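You operate a simulated robot arm through the tools that you are given. There is no shell and no other tool. Be economical: measure what you need, move in short steps, check, and stop when the job is done.

You run a simulated robot arm. Do the job below in one go: nothing can be reset, and whatever is moved stays where it is left.

Task
Start the boiler: pump water up to the green band, then switch on; open the steam valve at green pressure.
Fine: shut the feed valve after pumping.

Only the result counts: the job must be done as asked and must still hold three seconds after the hand-in. Knocking over, shifting, dropping, spilling or breaking anything else fails it.

Robot
A 7-joint arm with a two-finger parallel gripper, fixed in place. Base frame: the origin is at the foot of the arm, x ahead of it, y to its left, z up. Lengths are in m, angles in rad, forces in N, time in s.
With the tool pointing down near the work surface it reaches from about 0.1 to 0.64 m from the base axis. Its first joint turns from -2.897 to 2.897 rad. Payload 1.57 kg.
Tool frame: the origin (TCP) lies between the finger pads and is the grasp point; the fingertips stand 0.03 m ahead of it; z points along the fingers, y is the line along which they close. The gripper opens to 0.11 m. The fingers are 0.024 m wide and 0.012 m thick; the gripper's body (0.048 by 0.112 m) begins 0.078 m behind the TCP.
Orientation is that of the tool frame in the base frame, as a unit quaternion [w, x, y, z]. With the fingers straight down and closing along the base's y, the tool's x points along the base's -x, its y along +y and its z along -z.

Tools
- The arm moves only by the tool drive_tool. Its argument "commands" is a list of rows, each a list of 3 entries, a list of its own where there are three numbers: the shift along the tool's x, y, z in mm, then the turn, a rotation vector about the tool's x, y, z in rad, then the closure in counts, from 0 (fully open) to 255 (shut). In form: [[[dx, dy, dz], [wx, wy, wz], grip], ...]. A call has 1 to 10 rows; each row is the pose to reach, as a shift and turn from the pose commanded when the call began, along the tool's axes at that moment. Each row takes 0.2 s and may step no farther than 0.05 m and 0.15 rad from the row before; otherwise, or with a gripper value out of range, the whole call is refused. A pose out of reach is approached as far as the arm can. The call stops where the force on the tool passes 90 N (or 10 N more than at its start, if that is more) or the arm is blocked; 0.2 s more then pass. Each finger travels about 0.045 m/s and halts on what it meets, pressing with about 42 N; the grip force reading is that of the motor and also rises with nothing between the fingers. The clock runs only during rows and for 0.2 s after the last one: add rows that repeat a pose to give the fingers time. It gives the time, the measured TCP pose, the force on the tool (base axes), the opening and the grip force at its end, in the units of the frame above (readings bear some noise), with the torque about the TCP (base axes, N m) and any sound that the robot's microphone picked up, and new pictures: "pictures" is both (left out), scene, wrist or none.
- Cameras (640 x 400 px; columns grow to the right, rows downward): "scene" is fixed at [0.05, -0.6489, 1.34]; the picture's right is [0.81, -0.59, 0.00], its down [-0.20, -0.27, -0.94] and it looks along [0.55, 0.76, -0.34] (base axes); focal length 214 px, centre (320, 200). "wrist" rides on the gripper at [0.07, 0.016, -0.141] in the tool frame; the picture's right is [-0.23, 0.97, 0.00], its down [-0.85, -0.20, -0.48] and it looks along [-0.47, -0.11, 0.88] (tool axes); focal length 222 px, centre (320, 200). There is no depth. A picture from a camera that has moved, and an enlarged one, comes with that camera's place and axes in the base frame and with its lens.
- slide_trunk(by): slides the trunk up (or, below 0, down) by that many m; the arm rides with it, the base frame stays. It gives what a move gives, with no picture.
- inspect(camera, box): a new picture of the part [left, top, right, bottom] of that camera's present view, enlarged. It takes no simulated time.
- sign_off(): hands the job in; it is judged then, once.

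Go step by step. Nothing tells you positions but the pictures and the camera data: compare them with the known pose of the tool, close in by small moves and look again before you grip or let go. The budget is 120 turns and 200 pictures, counting those below and the enlarged ones. Unless the task says otherwise, let go and move clear before handing in, and close with one line.

The tools are called as a command line: name --argument value ..., lists and objects as JSON in quotes. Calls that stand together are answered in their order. drive_tool: Moves the arm, as the interface text tells. Its arguments: {"type":"object","properties":{"commands":{"type":"array","items":{"type":"array"}},"pictures":{"type":"string","enum":["both","scene","wrist","none"]}},"required":["commands"]} The other tools are called the same way: slide_trunk (by) slides the trunk up or down; inspect (camera, box) takes an enlarged picture of a part of a camera's view; sign_off () hands the job in.

At the start:

```text
clock: 0.0
ee_pos: [0.2822, -0.1782, 1.3554]
ee_rot: [0.001, -0.001, 1.0, 0.0]
contact_force: [0.4, -0.6, 0.9]
wrist_torque: [0.01, -0.03, 0.01]
gripper_width: 0.1097
grip_force: 0.0
trunk travel left (down, up): [-0.5, 0.09]
```

scene: 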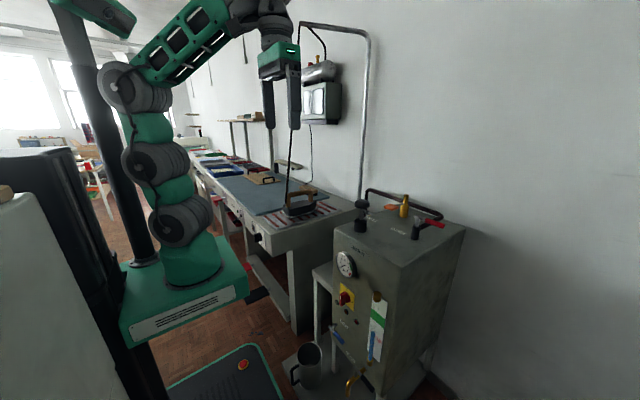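
wrist: 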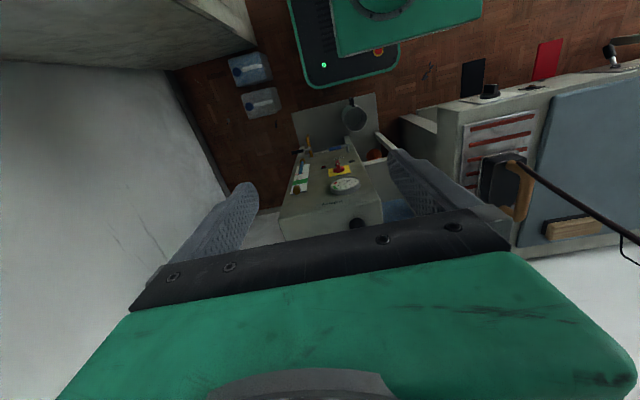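

I see a boiler cabinet at right with a gauge, a red switch, a sight glass with a green band and handles on top. First I enlarge the details.

inspect --camera "scene" --box '[320, 180, 480, 280]'

inspect --camera "scene" --box '[300, 270, 480, 400]'

inspect --camera "wrist" --box '[260, 80, 420, 240]'

```text
4.00 times, centred on (400, 230) of scene
camera zoom: at [0.05, -0.6489, 1.34], right [0.81, -0.59, 0.0], down [-0.2, -0.27, -0.94], along [0.55, 0.76, -0.34], focal length 858 px, centre (0, 80)
```

zoom: 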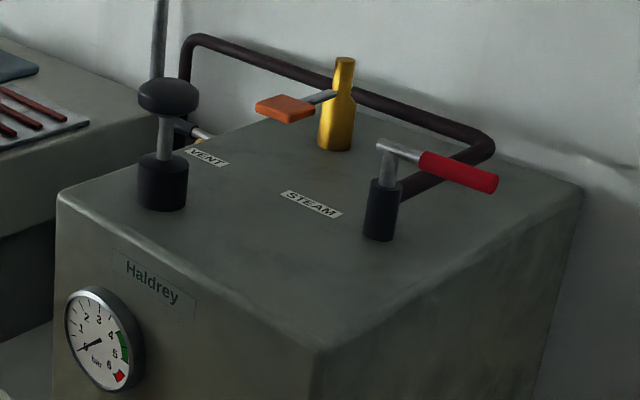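

```text
3.08 times, centred on (390, 335) of scene
camera zoom: at [0.05, -0.6489, 1.34], right [0.81, -0.59, 0.0], down [-0.2, -0.27, -0.94], along [0.55, 0.76, -0.34], focal length 660 px, centre (105, -215)
```

zoom: 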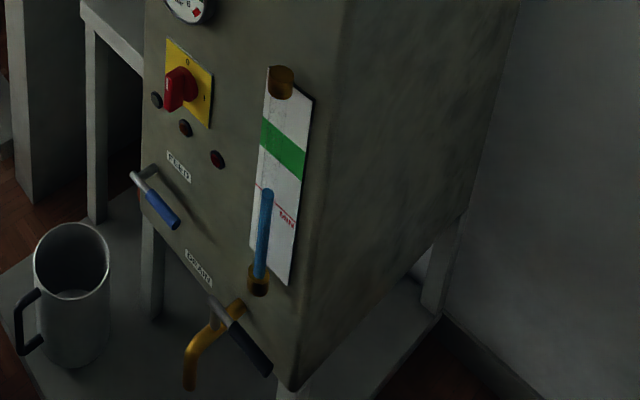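

```text
2.50 times, centred on (340, 160) of wrist
camera zoom: at [0.2128, -0.1602, 1.4967], right [0.23, 0.97, 0.0], down [0.86, -0.2, 0.48], along [0.47, -0.11, -0.88], focal length 555 px, centre (270, 300)
```

zoom: 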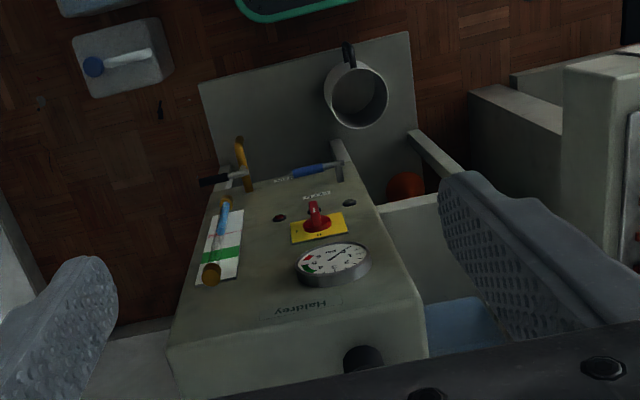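

The boiler front faces the robot (gauge about (0.53,-0.15,0.83)). I tilt the tool to look at the top and front better.

drive_tool --commands '[[[0, 0, 0], [0, -0.15, 0], 0], [[0, 0, 0], [0, -0.3, 0], 0], [[0, 0, 0], [0, -0.45, 0], 0], [[0, 0, 0], [0, -0.6, 0], 0]]'

```text
clock: 1.0
ee_pos: [0.2823, -0.1765, 1.3577]
ee_rot: [0.299, -0.001, 0.954, -0.001]
contact_force: [0.6, 0.1, 0.6]
wrist_torque: [0.01, 0.05, 0.01]
gripper_width: 0.1101
grip_force: 0.1
trunk travel left (down, up): [-0.5, 0.09]
camera wrist: at [0.1445, -0.159, 1.4336], right [0.19, 0.97, 0.13], down [0.43, -0.2, 0.88], along [0.88, -0.11, -0.46], focal length 222 px, centre (320, 200)
```

scene: 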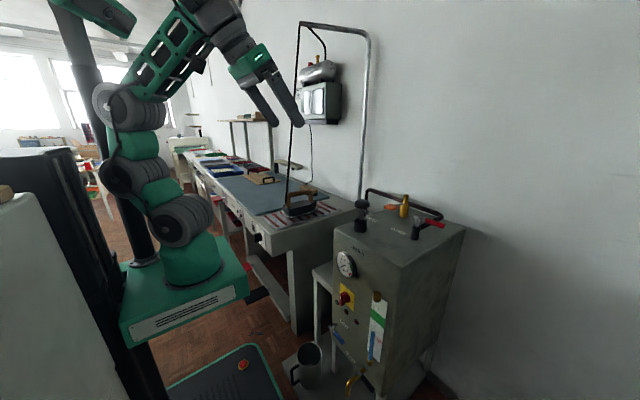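
wrist: 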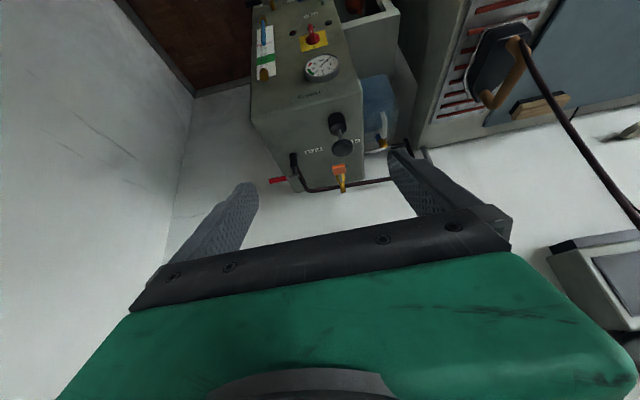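

The top is now visible between the fingers; I enlarge it.

inspect --camera "wrist" --box '[240, 90, 440, 215]'

inspect --camera "wrist" --box '[230, 0, 390, 100]'

```text
3.20 times, centred on (340, 152) of wrist
camera zoom: at [0.1445, -0.159, 1.4336], right [0.19, 0.97, 0.13], down [0.43, -0.2, 0.88], along [0.88, -0.11, -0.46], focal length 711 px, centre (256, 352)
```

zoom: 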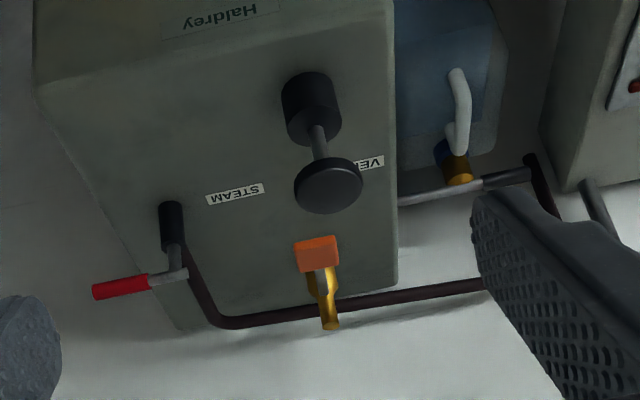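

```text
4.00 times, centred on (310, 50) of wrist
camera zoom: at [0.1445, -0.159, 1.4336], right [0.19, 0.97, 0.13], down [0.43, -0.2, 0.88], along [0.88, -0.11, -0.46], focal length 888 px, centre (360, 800)
```

zoom: 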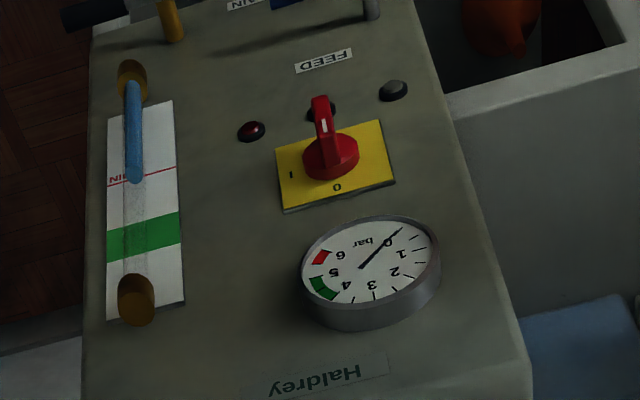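

Key positions: pump knob (0.61,-0.14,1.05), switch (0.53,-0.16,0.67), blue feed lever z≈0.456 with y from -0.10 (pivot) to -0.18, steam lever pivot (0.72,-0.30,1.03). The feed lever seems shut (crosswise like the drain), so I lower the trunk to work on it first.

slide_trunk --by -0.5

drive_tool --commands '[[[0, 0, 0], [0, -0.15, 0], 255], [[0, 0, 0], [0, -0.3, 0], 255], [[0, 0, 0], [0, -0.45, 0], 255], [[0, 0, 0], [0, -0.6, 0], 255], [[0, 0, 0], [0, -0.6, 0], 255]]'

```text
refused: -0.5 is not a number from -0.4 to 0.4
```

```text
clock: 1.9
ee_pos: [0.2792, -0.1648, 1.4717]
ee_rot: [0.484, 0.1, 0.868, -0.051]
contact_force: [0.3, 0.2, -0.6]
wrist_torque: [0.0, 0.0, -0.02]
gripper_width: 0.0317
grip_force: 0.2
out of reach, approached as far as the arm can: row 1, 2, 3, 4
trunk travel left (down, up): [-0.5, 0.09]
stopped in row 4: the arm was blocked; the commanded pose is now the measured one
camera wrist: at [0.1295, -0.1126, 1.4879], right [0.33, 0.92, 0.2], down [0.0, -0.21, 0.98], along [0.94, -0.33, -0.07], focal length 222 px, centre (320, 200)
```

scene: 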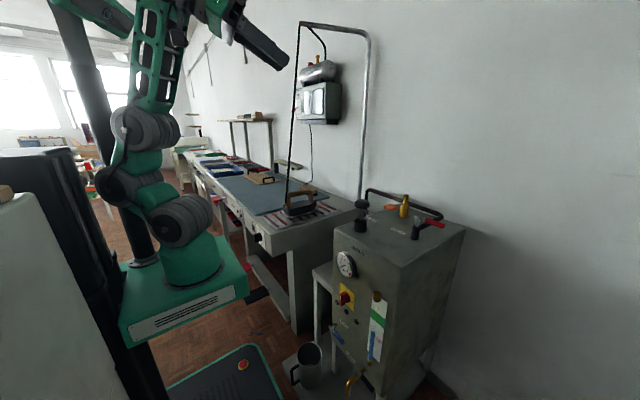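
wrist: 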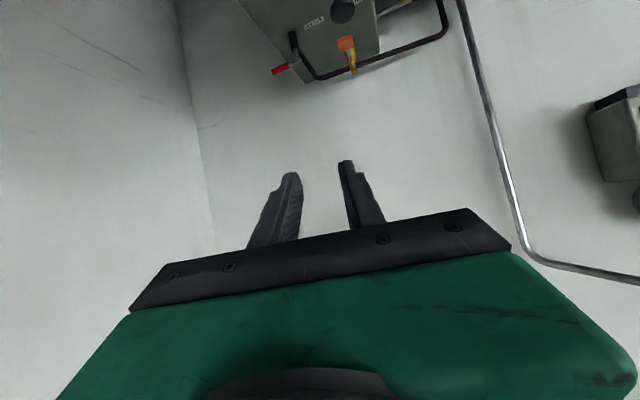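

The tool hit a joint limit high up; I straighten it, then lower the trunk.

drive_tool --commands '[[[34, 0, 21], [-0.058, 0.072, -0.048], 255], [[68, 0, 42], [-0.115, 0.144, -0.096], 255], [[102, 0, 63], [-0.172, 0.216, -0.145], 255], [[102, 0, 63], [-0.172, 0.216, -0.145], 255]]' --pictures "none"

slide_trunk --by -0.4

```text
clock: 2.5
ee_pos: [0.3108, -0.1981, 1.3399]
ee_rot: [0.348, 0.096, 0.932, 0.02]
contact_force: [-1.3, 0.5, 0.1]
wrist_torque: [-0.04, -0.02, -0.04]
gripper_width: 0.0002
grip_force: 15.0
out of reach, approached as far as the arm can: row 1, 2, 3
trunk travel left (down, up): [-0.5, 0.09]
stopped in row 3: the arm was blocked; the commanded pose is now the measured one
```

```text
clock: 6.4
ee_pos: [0.3212, -0.2114, 0.9108]
ee_rot: [0.32, 0.109, 0.94, 0.041]
contact_force: [0.0, -0.5, -0.2]
wrist_torque: [0.02, 0.01, 0.03]
gripper_width: 0.0001
grip_force: 21.6
trunk travel left (down, up): [-0.1, 0.49]
```

Continue descending in front of the boiler while squaring the tool up.

drive_tool --commands '[[[22, 0, 30], [0, -0.01, -0.06], 255], [[44, 0, 60], [0, -0.02, -0.12], 255], [[66, 0, 90], [0, -0.03, -0.18], 255], [[89, 0, 119], [0, -0.044, -0.233], 255], [[89, 0, 119], [0, -0.044, -0.233], 255]]'

```text
clock: 6.8
ee_pos: [0.3301, -0.2217, 0.8673]
ee_rot: [0.299, 0.092, 0.949, 0.046]
contact_force: [1.2, -0.5, -0.3]
wrist_torque: [0.04, 0.0, 0.0]
gripper_width: 0.0
grip_force: 21.1
out of reach, approached as far as the arm can: row 1, 2
trunk travel left (down, up): [-0.1, 0.49]
stopped in row 2: the arm was blocked; the commanded pose is now the measured one
camera wrist: at [0.1949, -0.1955, 0.9458], right [0.33, 0.91, 0.27], down [0.38, -0.38, 0.84], along [0.86, -0.17, -0.47], focal length 222 px, centre (320, 200)
```

scene: 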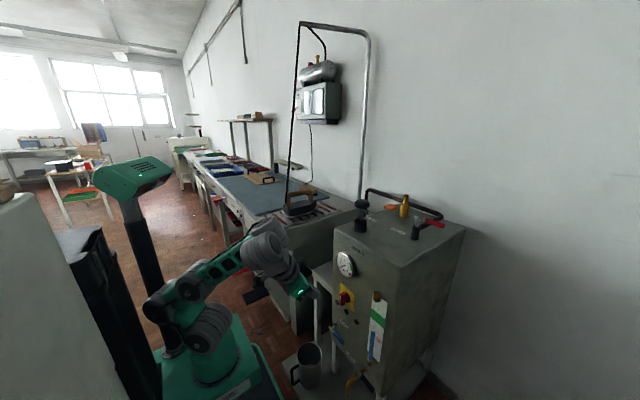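
wrist: 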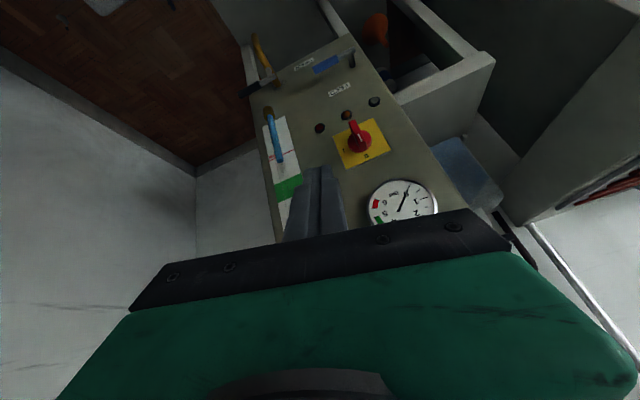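

The arm is against a wrist limit in this folded tilted posture; I return the tool to pointing straight down.

drive_tool --commands '[[[0, 0, 0], [0.0186, 0.121, -0.037], 255], [[0, 0, 0], [0.037, 0.242, -0.075], 255], [[0, 0, 0], [0.056, 0.364, -0.112], 255], [[0, 0, 0], [0.074, 0.485, -0.15], 255], [[0, 0, 0], [0.093, 0.606, -0.187], 255], [[0, 0, 0], [0.093, 0.606, -0.187], 255]]' --pictures "none"

```text
clock: 8.2
ee_pos: [0.3302, -0.2207, 0.8575]
ee_rot: [-0.003, -0.001, 1.0, 0.004]
contact_force: [0.3, 0.1, -0.7]
wrist_torque: [-0.01, -0.04, -0.04]
gripper_width: 0.0
grip_force: 20.9
trunk travel left (down, up): [-0.1, 0.49]
```

drive_tool --commands '[[[-10, 0, 45], [0, 0, 0], 255], [[-20, 0, 90], [0, 0, 0], 255], [[-30, 0, 135], [0, 0, 0], 255], [[-40, 0, 180], [0, -0.1, 0], 255], [[-50, 0, 225], [0, -0.2, 0], 255], [[-60, 0, 260], [0, -0.3, 0], 255], [[-60, 0, 260], [0, -0.4, 0], 255], [[-60, 0, 260], [0, -0.4, 0], 255]]'

```text
clock: 10.1
ee_pos: [0.4149, -0.2566, 0.7463]
ee_rot: [0.169, -0.003, 0.986, 0.016]
contact_force: [-1.2, 0.0, -0.4]
wrist_torque: [-0.03, 0.01, 0.0]
gripper_width: 0.0001
grip_force: 20.8
out of reach, approached as far as the arm can: row 4, 5, 6, 7, 8
trunk travel left (down, up): [-0.1, 0.49]
camera wrist: at [0.3015, -0.2444, 0.8568], right [0.2, 0.97, 0.11], down [0.65, -0.22, 0.73], along [0.73, -0.08, -0.68], focal length 222 px, centre (320, 200)
```

scene: 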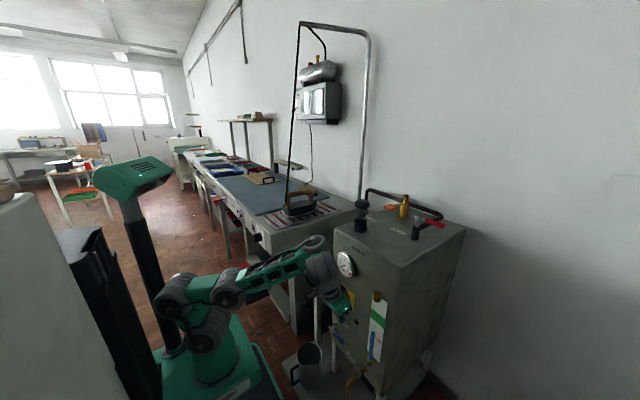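
wrist: 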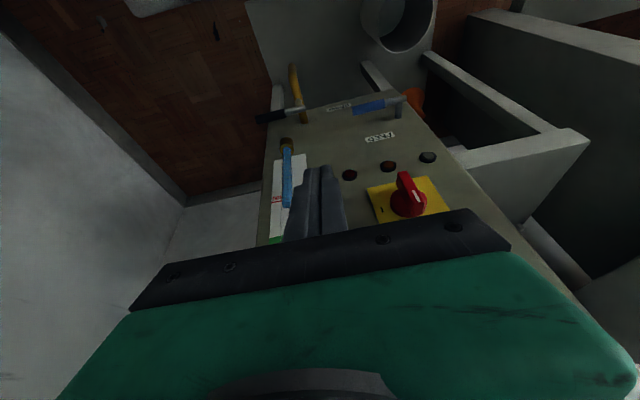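

The arm stops short; I use the remaining trunk travel and check what it can reach.

slide_trunk --by -0.1

drive_tool --commands '[[[0, 0, 0], [0, 0.1, -0.03], 255], [[0, 0, 0], [0, 0.1, -0.03], 255]]'

inspect --camera "scene" --box '[120, 220, 400, 400]'

inspect --camera "wrist" --box '[240, 60, 460, 200]'

```text
clock: 11.4
ee_pos: [0.4146, -0.2569, 0.6449]
ee_rot: [0.168, -0.002, 0.986, 0.016]
contact_force: [-0.1, 0.1, -0.7]
wrist_torque: [-0.02, 0.0, 0.04]
gripper_width: 0.0
grip_force: 21.2
trunk travel left (down, up): [0.0, 0.59]
```

```text
clock: 12.0
ee_pos: [0.4137, -0.2565, 0.6454]
ee_rot: [0.119, -0.018, 0.993, 0.014]
contact_force: [0.2, 0.1, 0.0]
wrist_torque: [0.02, 0.01, 0.02]
gripper_width: 0.0
grip_force: 21.4
trunk travel left (down, up): [0.0, 0.59]
camera wrist: at [0.3128, -0.246, 0.7671], right [0.18, 0.98, 0.08], down [0.73, -0.19, 0.66], along [0.66, -0.07, -0.75], focal length 222 px, centre (320, 200)
```

scene: 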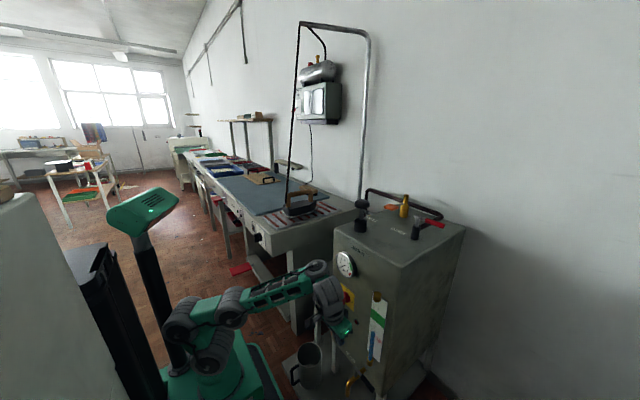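
wrist: 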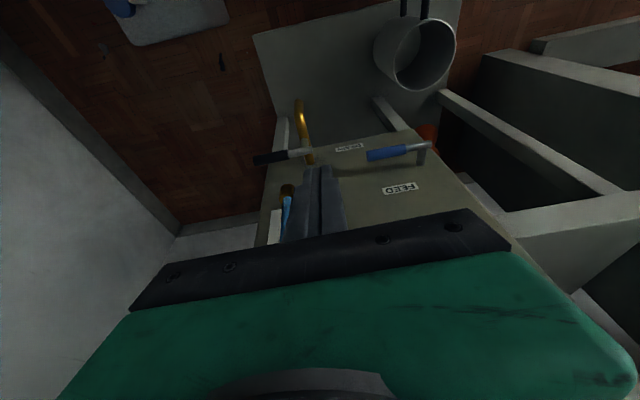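

```text
2.22 times, centred on (260, 310) of scene
camera zoom: at [0.05, -0.6489, 1.34], right [0.81, -0.59, 0.0], down [-0.2, -0.27, -0.94], along [0.55, 0.76, -0.34], focal length 477 px, centre (453, -44)
```

zoom: 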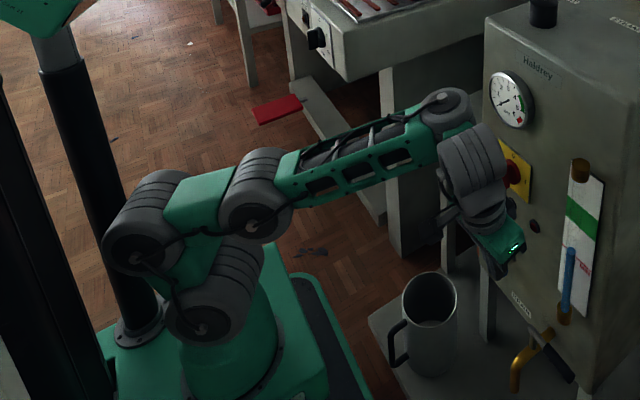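

```text
2.86 times, centred on (350, 130) of wrist
camera zoom: at [0.3128, -0.246, 0.7671], right [0.18, 0.98, 0.08], down [0.73, -0.19, 0.66], along [0.66, -0.07, -0.75], focal length 635 px, centre (234, 400)
```

zoom: 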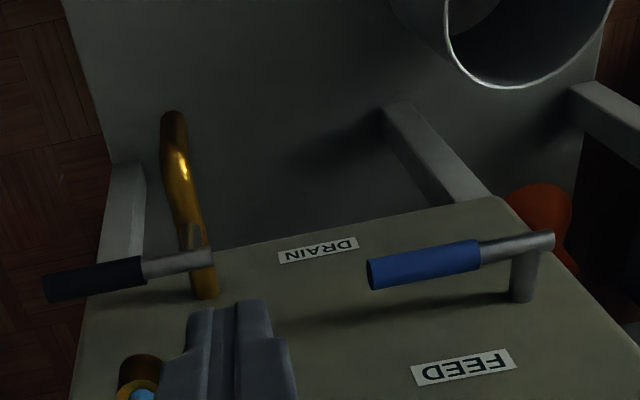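

The arm can still go lower from here; feed lever is at x≈0.51, y −0.09…−0.18, z≈0.456. I move above and in front of it.

drive_tool --commands '[[[5, 30, 20], [0, -0.05, 0], 255], [[11, 60, 44], [0, -0.1, 0], 255], [[17, 90, 68], [0, -0.16, 0], 255], [[17, 90, 68], [0, -0.16, 0], 255]]'

```text
clock: 13.0
ee_pos: [0.4446, -0.2001, 0.6767]
ee_rot: [0.194, -0.018, 0.981, 0.016]
contact_force: [-1.0, 0.6, 0.6]
wrist_torque: [0.01, -0.01, 0.0]
gripper_width: 0.0
grip_force: 21.5
out of reach, approached as far as the arm can: row 1, 2, 3, 4
trunk travel left (down, up): [0.0, 0.59]
camera wrist: at [0.3266, -0.1898, 0.7817], right [0.17, 0.98, 0.11], down [0.62, -0.19, 0.76], along [0.77, -0.06, -0.64], focal length 222 px, centre (320, 200)
```

scene: 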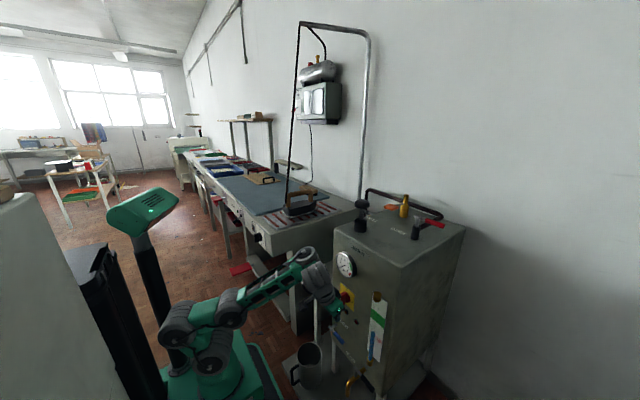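
wrist: 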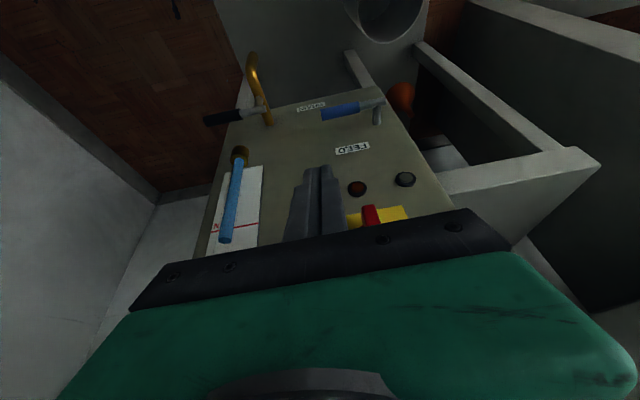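

The arm's elbow has swung sideways and limits the reach. I back off to a pose like the start (straight down) and look at the arm's posture.

drive_tool --commands '[[[13, 4, -45], [0.006, 0.078, 0.007], 255], [[26, 8, -90], [0.013, 0.156, 0.014], 255], [[39, 12, -135], [0.019, 0.234, 0.021], 255], [[52, 16, -180], [0.026, 0.312, 0.029], 255], [[65, 20, -224], [0.032, 0.39, 0.036], 255], [[65, 20, -224], [0.032, 0.39, 0.036], 255]]' --pictures "none"

inspect --camera "scene" --box '[120, 180, 400, 380]'

```text
clock: 14.4
ee_pos: [0.2975, -0.1933, 0.859]
ee_rot: [0.003, 0.001, 1.0, -0.001]
contact_force: [-0.2, -0.1, 0.1]
wrist_torque: [-0.02, 0.0, -0.03]
gripper_width: 0.0
grip_force: 21.2
out of reach, approached as far as the arm can: row 5
trunk travel left (down, up): [0.0, 0.59]
```

```text
2.00 times, centred on (260, 280) of scene
camera zoom: at [0.05, -0.6489, 1.34], right [0.81, -0.59, 0.0], down [-0.2, -0.27, -0.94], along [0.55, 0.76, -0.34], focal length 429 px, centre (440, 40)
```

zoom: 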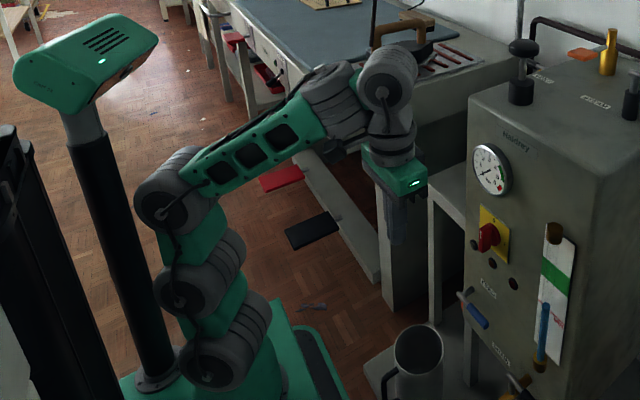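

Posture is clean here. I try descending with the tool strictly vertical to learn the limit.

drive_tool --commands '[[[-25, 0, 40], [0, 0, 0], 255], [[-50, 0, 80], [0, 0, 0], 255], [[-75, 0, 120], [0, 0, 0], 255], [[-100, 0, 160], [0, 0, 0], 255], [[-110, 0, 200], [0, 0, 0], 255], [[-110, 0, 240], [0, 0, 0], 255], [[-110, 0, 280], [0, 0, 0], 255], [[-110, 0, 310], [0, 0, 0], 255]]' --pictures "none"

inspect --camera "scene" --box '[120, 200, 400, 400]'

```text
clock: 16.2
ee_pos: [0.4144, -0.201, 0.5626]
ee_rot: [0.005, 0.0, 1.0, -0.001]
contact_force: [-1.4, 0.1, 0.7]
wrist_torque: [0.02, -0.04, 0.01]
gripper_width: 0.0
grip_force: 21.3
out of reach, approached as far as the arm can: row 8
trunk travel left (down, up): [0.0, 0.59]
```

```text
2.00 times, centred on (260, 300) of scene
camera zoom: at [0.05, -0.6489, 1.34], right [0.81, -0.59, 0.0], down [-0.2, -0.27, -0.94], along [0.55, 0.76, -0.34], focal length 429 px, centre (440, 0)
```

zoom: 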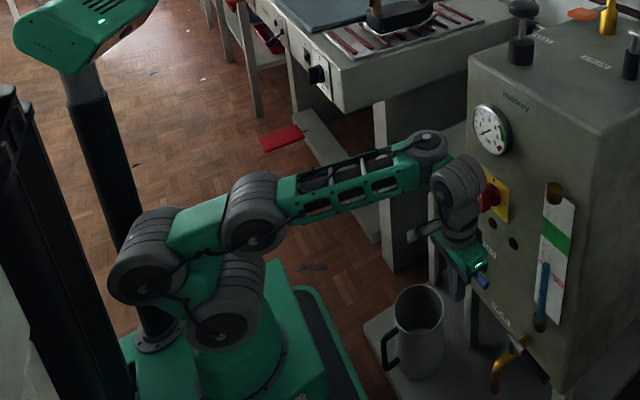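

Vertical works down to z≈0.56; the limit looks like the wrist pitch. A sideways lean (hand toward +y, fingers pointing down and −y) should get around it and keeps clear of the switch.

drive_tool --commands '[[[-4, 20, 0], [0.15, 0, 0], 255], [[-8, 40, 0], [0.3, 0, 0], 255], [[-12, 60, 0], [0.45, 0, 0], 255], [[-16, 80, 0], [0.6, 0, 0], 255], [[-20, 85, 0], [0.7, 0, 0], 255], [[-20, 85, 0], [0.7, 0, 0], 255]]'

```text
clock: 17.6
ee_pos: [0.4345, -0.1175, 0.5626]
ee_rot: [0.003, 0.003, 0.939, -0.344]
contact_force: [0.0, 0.3, -0.3]
wrist_torque: [0.01, -0.01, -0.01]
gripper_width: 0.0
grip_force: 21.3
trunk travel left (down, up): [0.0, 0.59]
camera wrist: at [0.3642, -0.0122, 0.6604], right [0.23, 0.74, -0.63], down [0.85, 0.16, 0.5], along [0.47, -0.65, -0.6], focal length 222 px, centre (320, 200)
```

scene: 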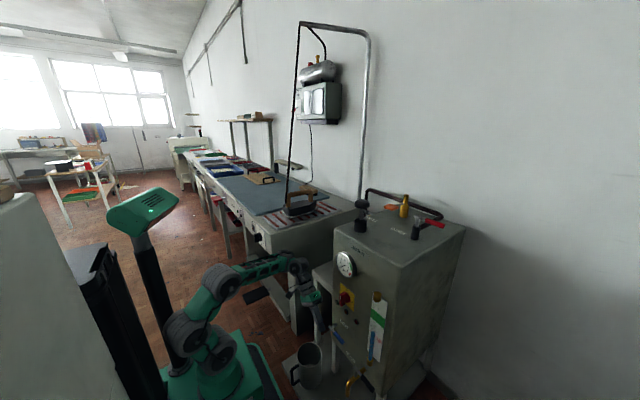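
wrist: 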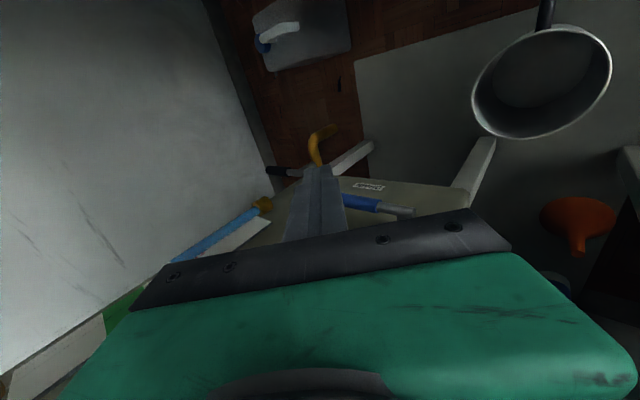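

That works. I move above the handle of the blue feed lever.

drive_tool --commands '[[[-25, 7, 17], [0, 0, 0], 255], [[-50, 13, 34], [0, 0, 0], 255], [[-76, 20, 52], [0, 0, 0], 255], [[-76, 20, 52], [0, 0, 0], 255]]'

inspect --camera "wrist" --box '[240, 120, 440, 245]'

inspect --camera "scene" --box '[290, 260, 420, 400]'

```text
clock: 18.4
ee_pos: [0.4939, -0.1321, 0.5183]
ee_rot: [-0.002, 0.009, 0.939, -0.343]
contact_force: [-63.7, 25.6, 27.9]
wrist_torque: [0.42, -5.22, 5.77]
gripper_width: 0.0004
grip_force: 21.3
trunk travel left (down, up): [0.0, 0.59]
stopped in row 3: the force on the tool passed its limit at 131 N (the readings are from after the stop); the commanded pose is now the measured one
camera wrist: at [0.4261, -0.0263, 0.6175], right [0.24, 0.74, -0.63], down [0.86, 0.14, 0.5], along [0.46, -0.66, -0.6], focal length 222 px, centre (320, 200)
```

scene: 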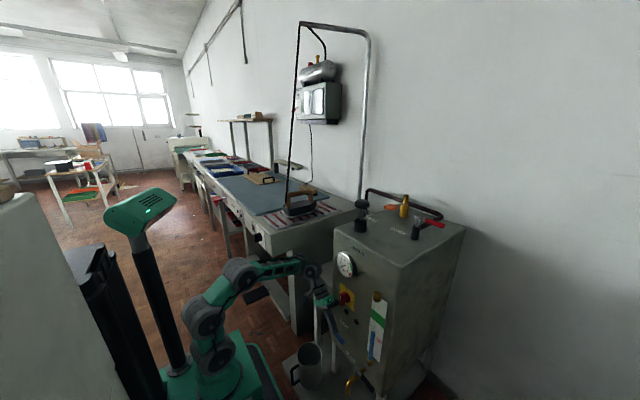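
wrist: 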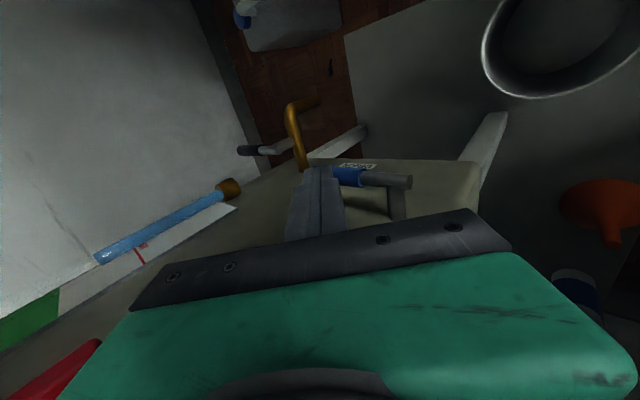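

```text
3.20 times, centred on (340, 182) of wrist
camera zoom: at [0.4261, -0.0263, 0.6175], right [0.24, 0.74, -0.63], down [0.86, 0.14, 0.5], along [0.46, -0.66, -0.6], focal length 711 px, centre (256, 256)
```

zoom: 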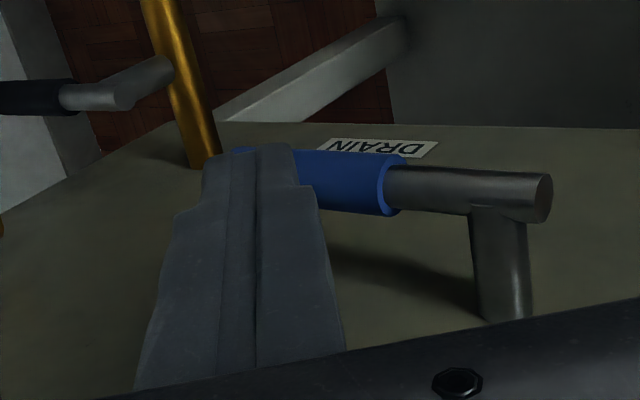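

```text
2.86 times, centred on (355, 330) of scene
camera zoom: at [0.05, -0.6489, 1.34], right [0.81, -0.59, 0.0], down [-0.2, -0.27, -0.94], along [0.55, 0.76, -0.34], focal length 613 px, centre (220, -171)
```

zoom: 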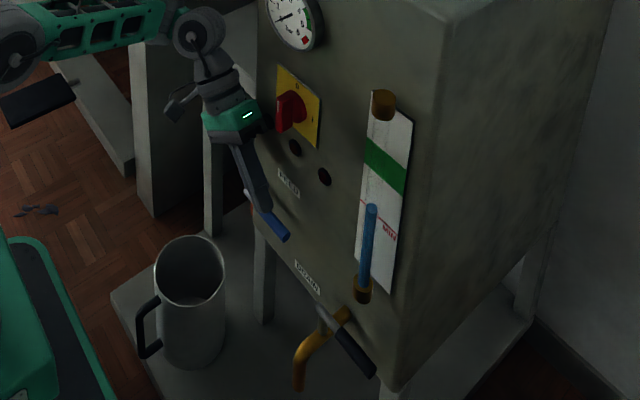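

Contact occurred between the hand and something on the face (probably the black button at left), so I back off and will come in with some outward lean too.

drive_tool --commands '[[[20, 0, 0], [0, 0, 0], 255], [[40, 0, 0], [0, 0, 0], 255], [[40, 0, 0], [0, -0.15, 0], 255], [[40, 0, 0], [0, -0.3, 0], 255], [[40, 0, 0], [0, -0.3, 0], 255]]'

inspect --camera "scene" --box '[290, 240, 420, 400]'

```text
clock: 19.6
ee_pos: [0.4583, -0.1338, 0.5161]
ee_rot: [0.139, -0.044, 0.929, -0.34]
contact_force: [0.3, 0.2, -0.9]
wrist_torque: [-0.05, 0.03, 0.03]
gripper_width: 0.0
grip_force: 21.4
trunk travel left (down, up): [0.0, 0.59]
camera wrist: at [0.3512, -0.0446, 0.5928], right [0.23, 0.79, -0.57], down [0.68, 0.29, 0.67], along [0.7, -0.54, -0.47], focal length 222 px, centre (320, 200)
```

scene: 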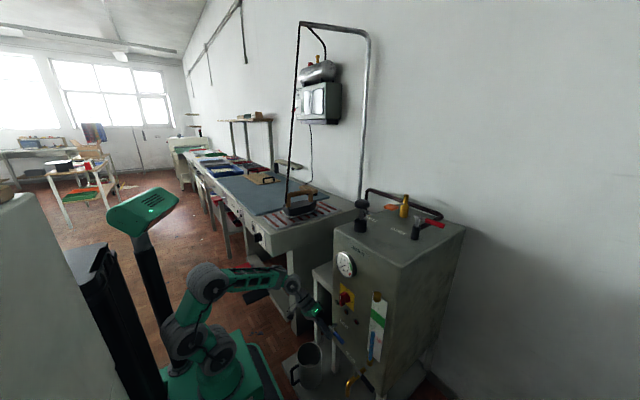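
wrist: 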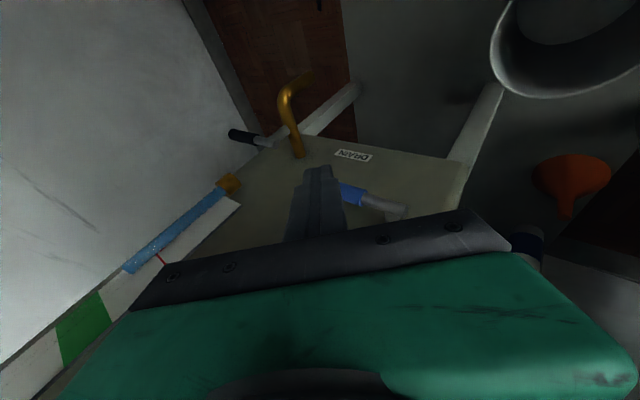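

```text
2.50 times, centred on (355, 320) of scene
camera zoom: at [0.05, -0.6489, 1.34], right [0.81, -0.59, 0.0], down [-0.2, -0.27, -0.94], along [0.55, 0.76, -0.34], focal length 536 px, centre (232, -100)
```

zoom: 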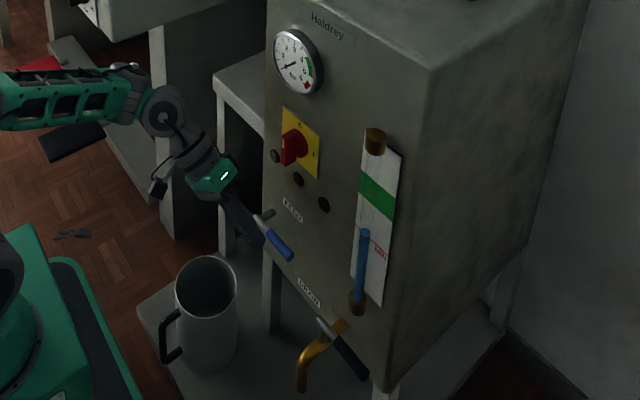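

drive_tool --commands '[[[-20, 0, 6], [0, 0, 0], 255], [[-40, 0, 12], [0, 0, 0], 255], [[-40, 0, 12], [0, 0, 0], 255]]'

inspect --camera "wrist" --box '[240, 120, 440, 245]'

```text
clock: 20.4
ee_pos: [0.5001, -0.1326, 0.5159]
ee_rot: [0.139, -0.044, 0.929, -0.339]
contact_force: [-0.6, 0.3, -0.5]
wrist_torque: [0.03, -0.03, 0.01]
gripper_width: 0.0003
grip_force: 21.2
trunk travel left (down, up): [0.0, 0.59]
camera wrist: at [0.393, -0.0444, 0.5937], right [0.23, 0.79, -0.57], down [0.68, 0.29, 0.67], along [0.7, -0.54, -0.47], focal length 222 px, centre (320, 200)
```

scene: 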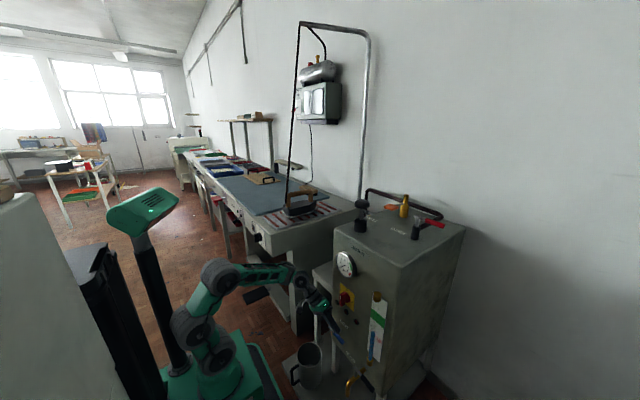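
wrist: 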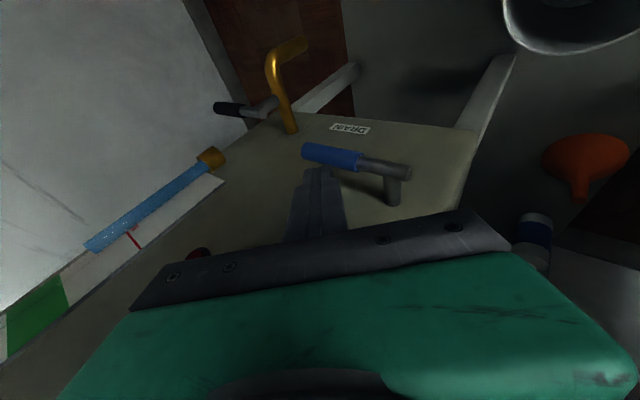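

```text
3.20 times, centred on (340, 182) of wrist
camera zoom: at [0.393, -0.0444, 0.5937], right [0.23, 0.79, -0.57], down [0.68, 0.29, 0.67], along [0.7, -0.54, -0.47], focal length 711 px, centre (256, 256)
```

zoom: 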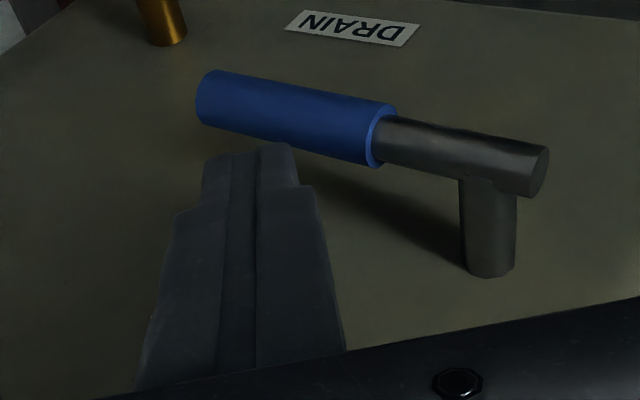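

The tip is just above the blue handle. I press down gently to test the direction.

drive_tool --commands '[[[2, 6, 7], [0, 0, 0], 255], [[4, 11, 12], [0, 0, 0], 255], [[5.6, 16, 18], [0, 0, 0], 255]]' --pictures "none"

inspect --camera "wrist" --box '[240, 120, 440, 245]'

```text
clock: 21.3
ee_pos: [0.4995, -0.135, 0.5065]
ee_rot: [0.148, -0.033, 0.927, -0.344]
contact_force: [-50.0, 31.7, 51.2]
wrist_torque: [0.34, 1.23, -0.48]
gripper_width: 0.0
grip_force: 21.0
trunk travel left (down, up): [0.0, 0.59]
stopped in row 3: the force on the tool passed its limit at 92 N (the readings are from after the stop); the commanded pose is now the measured one
```

```text
3.20 times, centred on (340, 182) of wrist
camera zoom: at [0.3923, -0.0442, 0.5801], right [0.25, 0.78, -0.57], down [0.66, 0.29, 0.69], along [0.7, -0.56, -0.44], focal length 711 px, centre (256, 256)
```

zoom: 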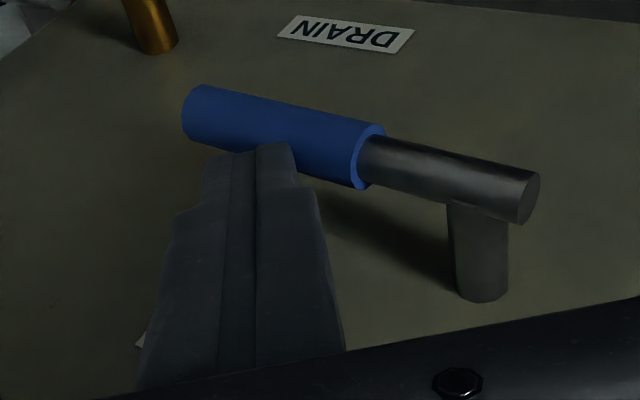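

The lever is blocked downward, so it must swing up. I back off and re-orient so the hand leans to the −y side, letting the tip hook under the handle's free end and lift it.

drive_tool --commands '[[[38, 0, -12], [0, 0, 0], 255], [[64, -30, -28], [0, 0, 0], 255], [[64, -60, -28], [-0.135, 0, 0.0425], 255], [[64, -85, -28], [-0.27, 0, 0.085], 255], [[64, -85, -28], [-0.405, 0, 0.1275], 255], [[64, -85, -28], [-0.54, 0, 0.17], 255], [[64, -85, -28], [-0.675, 0, 0.2125], 255], [[64, -85, -28], [-0.81, 0, 0.255], 255], [[64, -85, -28], [-0.945, 0, 0.2975], 255], [[64, -85, -28], [-1.08, 0, 0.34], 255]]'

```text
clock: 23.5
ee_pos: [0.4304, -0.1948, 0.5596]
ee_rot: [0.158, 0.044, 0.964, 0.211]
contact_force: [-0.9, 1.5, -0.3]
wrist_torque: [-0.01, -0.03, -0.02]
gripper_width: 0.0
grip_force: 20.9
trunk travel left (down, up): [0.0, 0.59]
camera wrist: at [0.3193, -0.2232, 0.6687], right [0.23, 0.85, 0.47], down [0.65, -0.5, 0.58], along [0.72, 0.17, -0.67], focal length 222 px, centre (320, 200)
```

scene: 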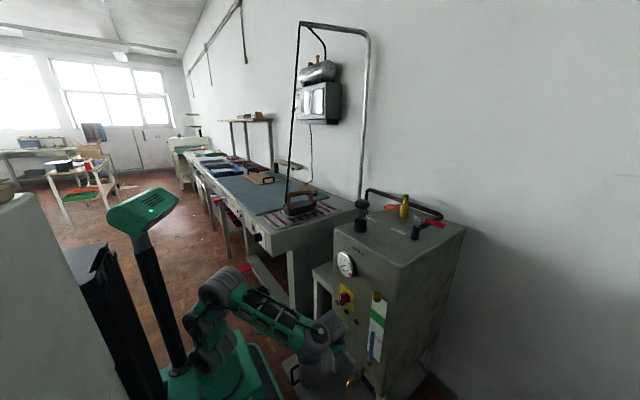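
wrist: 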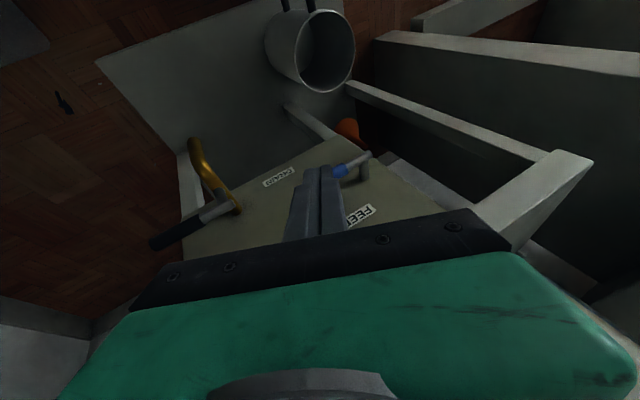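

drive_tool --commands '[[[0, -25, 1], [-0.135, 0, 0.0425], 255], [[0, -50, 3], [-0.27, 0, 0.085], 255], [[1, -80, 4], [-0.405, 0, 0.1275], 255], [[1, -80, 4], [-0.54, 0, 0.17], 255], [[1, -80, 4], [-0.54, 0, 0.17], 255]]'

inspect --camera "scene" --box '[290, 260, 420, 400]'

```text
clock: 24.7
ee_pos: [0.4016, -0.1904, 0.4427]
ee_rot: [0.147, 0.08, 0.866, 0.472]
contact_force: [-0.4, 0.1, 0.3]
wrist_torque: [-0.01, 0.0, 0.0]
gripper_width: 0.0
grip_force: 21.3
out of reach, approached as far as the arm can: row 2, 3, 4, 5
trunk travel left (down, up): [0.0, 0.59]
camera wrist: at [0.2896, -0.2733, 0.5166], right [0.21, 0.47, 0.86], down [0.65, -0.72, 0.23], along [0.73, 0.51, -0.46], focal length 222 px, centre (320, 200)
```

scene: 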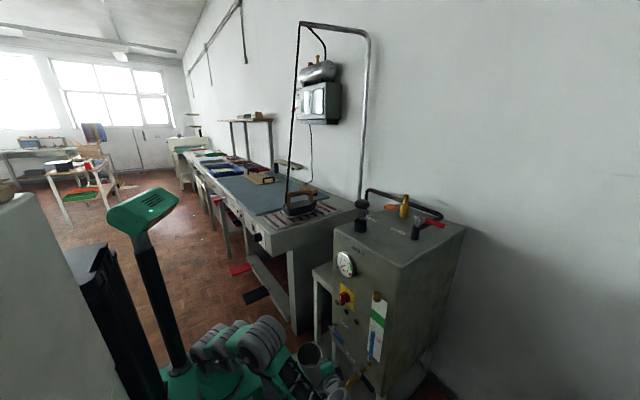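
wrist: 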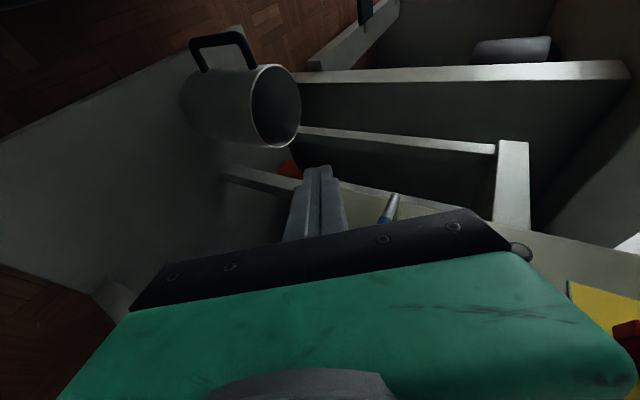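

```text
2.86 times, centred on (355, 330) of scene
camera zoom: at [0.05, -0.6489, 1.34], right [0.81, -0.59, 0.0], down [-0.2, -0.27, -0.94], along [0.55, 0.76, -0.34], focal length 613 px, centre (220, -171)
```

zoom: 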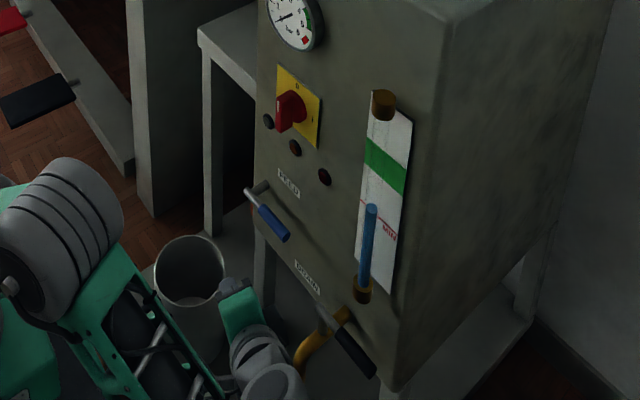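

The steeper lean dropped the arm low; I undo part of it to a milder lean.

drive_tool --commands '[[[0, 0, 0], [0.135, 0, -0.0425], 255], [[0, 0, 0], [0.27, 0, -0.085], 255], [[0, 0, 0], [0.405, 0, -0.1275], 255], [[0, 0, 0], [0.405, 0, -0.1275], 255]]'

inspect --camera "scene" --box '[290, 260, 420, 400]'

```text
clock: 25.7
ee_pos: [0.4008, -0.1875, 0.4463]
ee_rot: [0.157, 0.052, 0.947, 0.277]
contact_force: [1.1, -0.4, 0.0]
wrist_torque: [0.03, -0.01, -0.01]
gripper_width: 0.0
grip_force: 21.1
trunk travel left (down, up): [0.0, 0.59]
camera wrist: at [0.2892, -0.2318, 0.5495], right [0.23, 0.78, 0.59], down [0.65, -0.57, 0.5], along [0.73, 0.27, -0.63], focal length 222 px, centre (320, 200)
```

scene: 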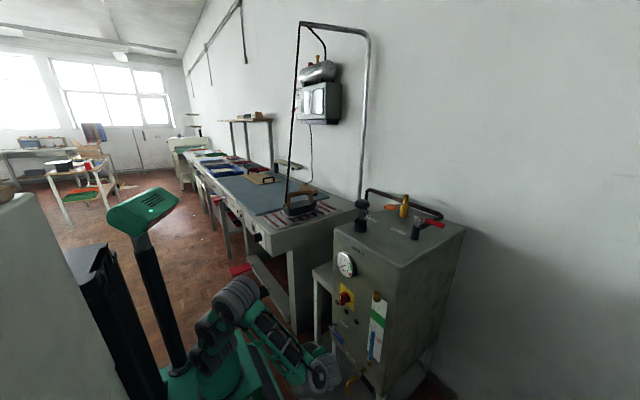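
wrist: 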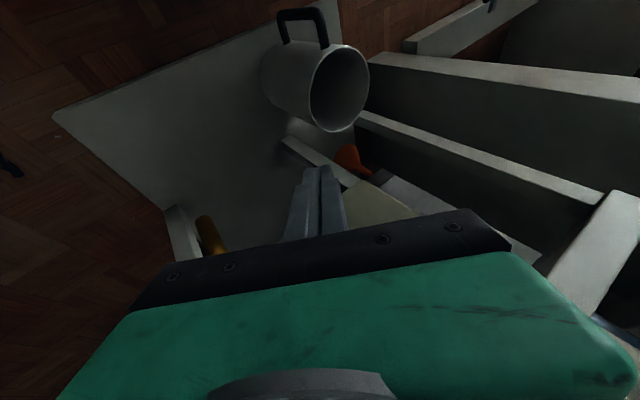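

```text
2.86 times, centred on (355, 330) of scene
camera zoom: at [0.05, -0.6489, 1.34], right [0.81, -0.59, 0.0], down [-0.2, -0.27, -0.94], along [0.55, 0.76, -0.34], focal length 613 px, centre (220, -171)
```

zoom: 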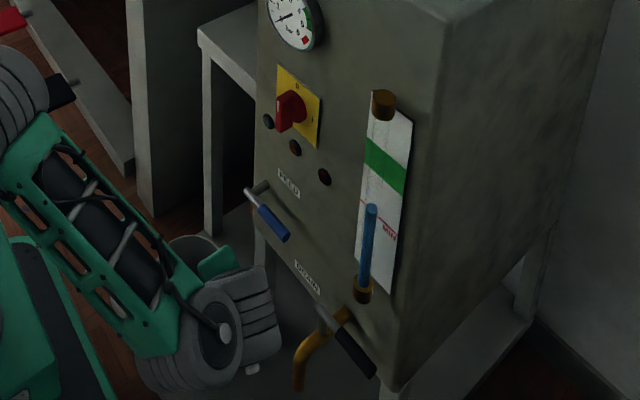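

In this posture the forearm slopes down, so pointing the tool forward may now be possible. I try tilting outward here with the tool levelled sideways.

drive_tool --commands '[[[-7, 14, -21], [0.06, -0.121, -0.06], 255], [[-14, 29, -43], [0.119, -0.243, -0.119], 255], [[-14, 29, -43], [0.179, -0.364, -0.179], 255], [[-14, 29, -43], [0.238, -0.485, -0.238], 255], [[-14, 29, -43], [0.298, -0.606, -0.298], 255], [[-14, 29, -43], [0.357, -0.728, -0.357], 255], [[-14, 29, -43], [0.417, -0.849, -0.417], 255], [[-14, 29, -43], [0.417, -0.849, -0.417], 255]]'

inspect --camera "scene" --box '[160, 240, 420, 400]'

```text
clock: 27.5
ee_pos: [0.4013, -0.1862, 0.5016]
ee_rot: [0.566, 0.001, 0.825, -0.001]
contact_force: [0.4, -0.7, -0.1]
wrist_torque: [0.01, -0.01, 0.01]
gripper_width: 0.0
grip_force: 21.6
trunk travel left (down, up): [0.0, 0.59]
camera wrist: at [0.2438, -0.1682, 0.4877], right [0.08, 0.97, 0.21], down [-0.14, -0.2, 0.97], along [0.99, -0.11, 0.12], focal length 222 px, centre (320, 200)
```

scene: 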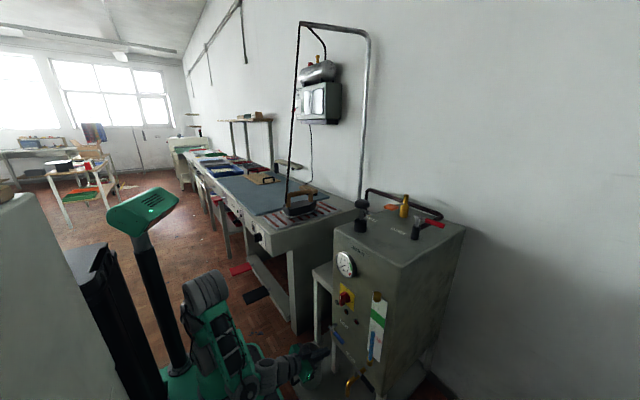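
wrist: 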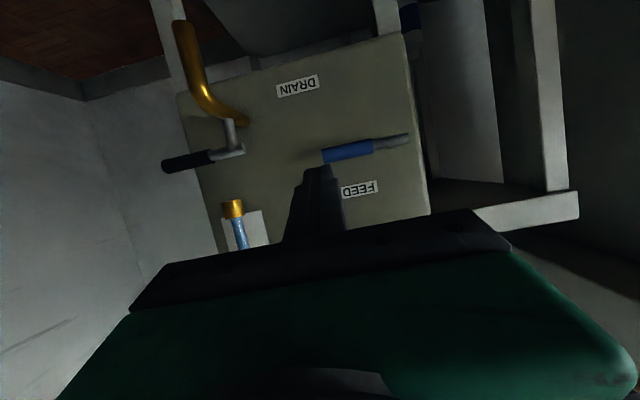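

```text
2.46 times, centred on (290, 320) of scene
camera zoom: at [0.05, -0.6489, 1.34], right [0.81, -0.59, 0.0], down [-0.2, -0.27, -0.94], along [0.55, 0.76, -0.34], focal length 528 px, centre (394, -95)
```

zoom: 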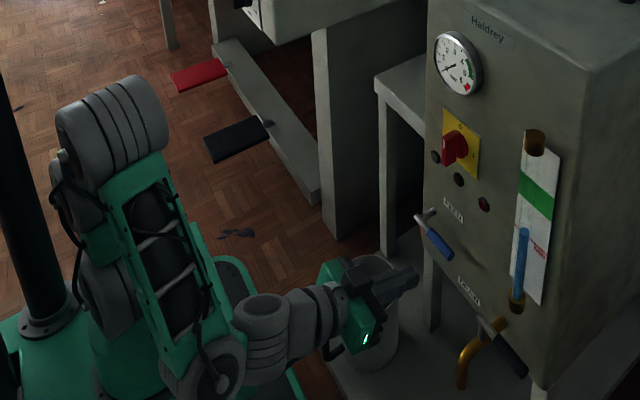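

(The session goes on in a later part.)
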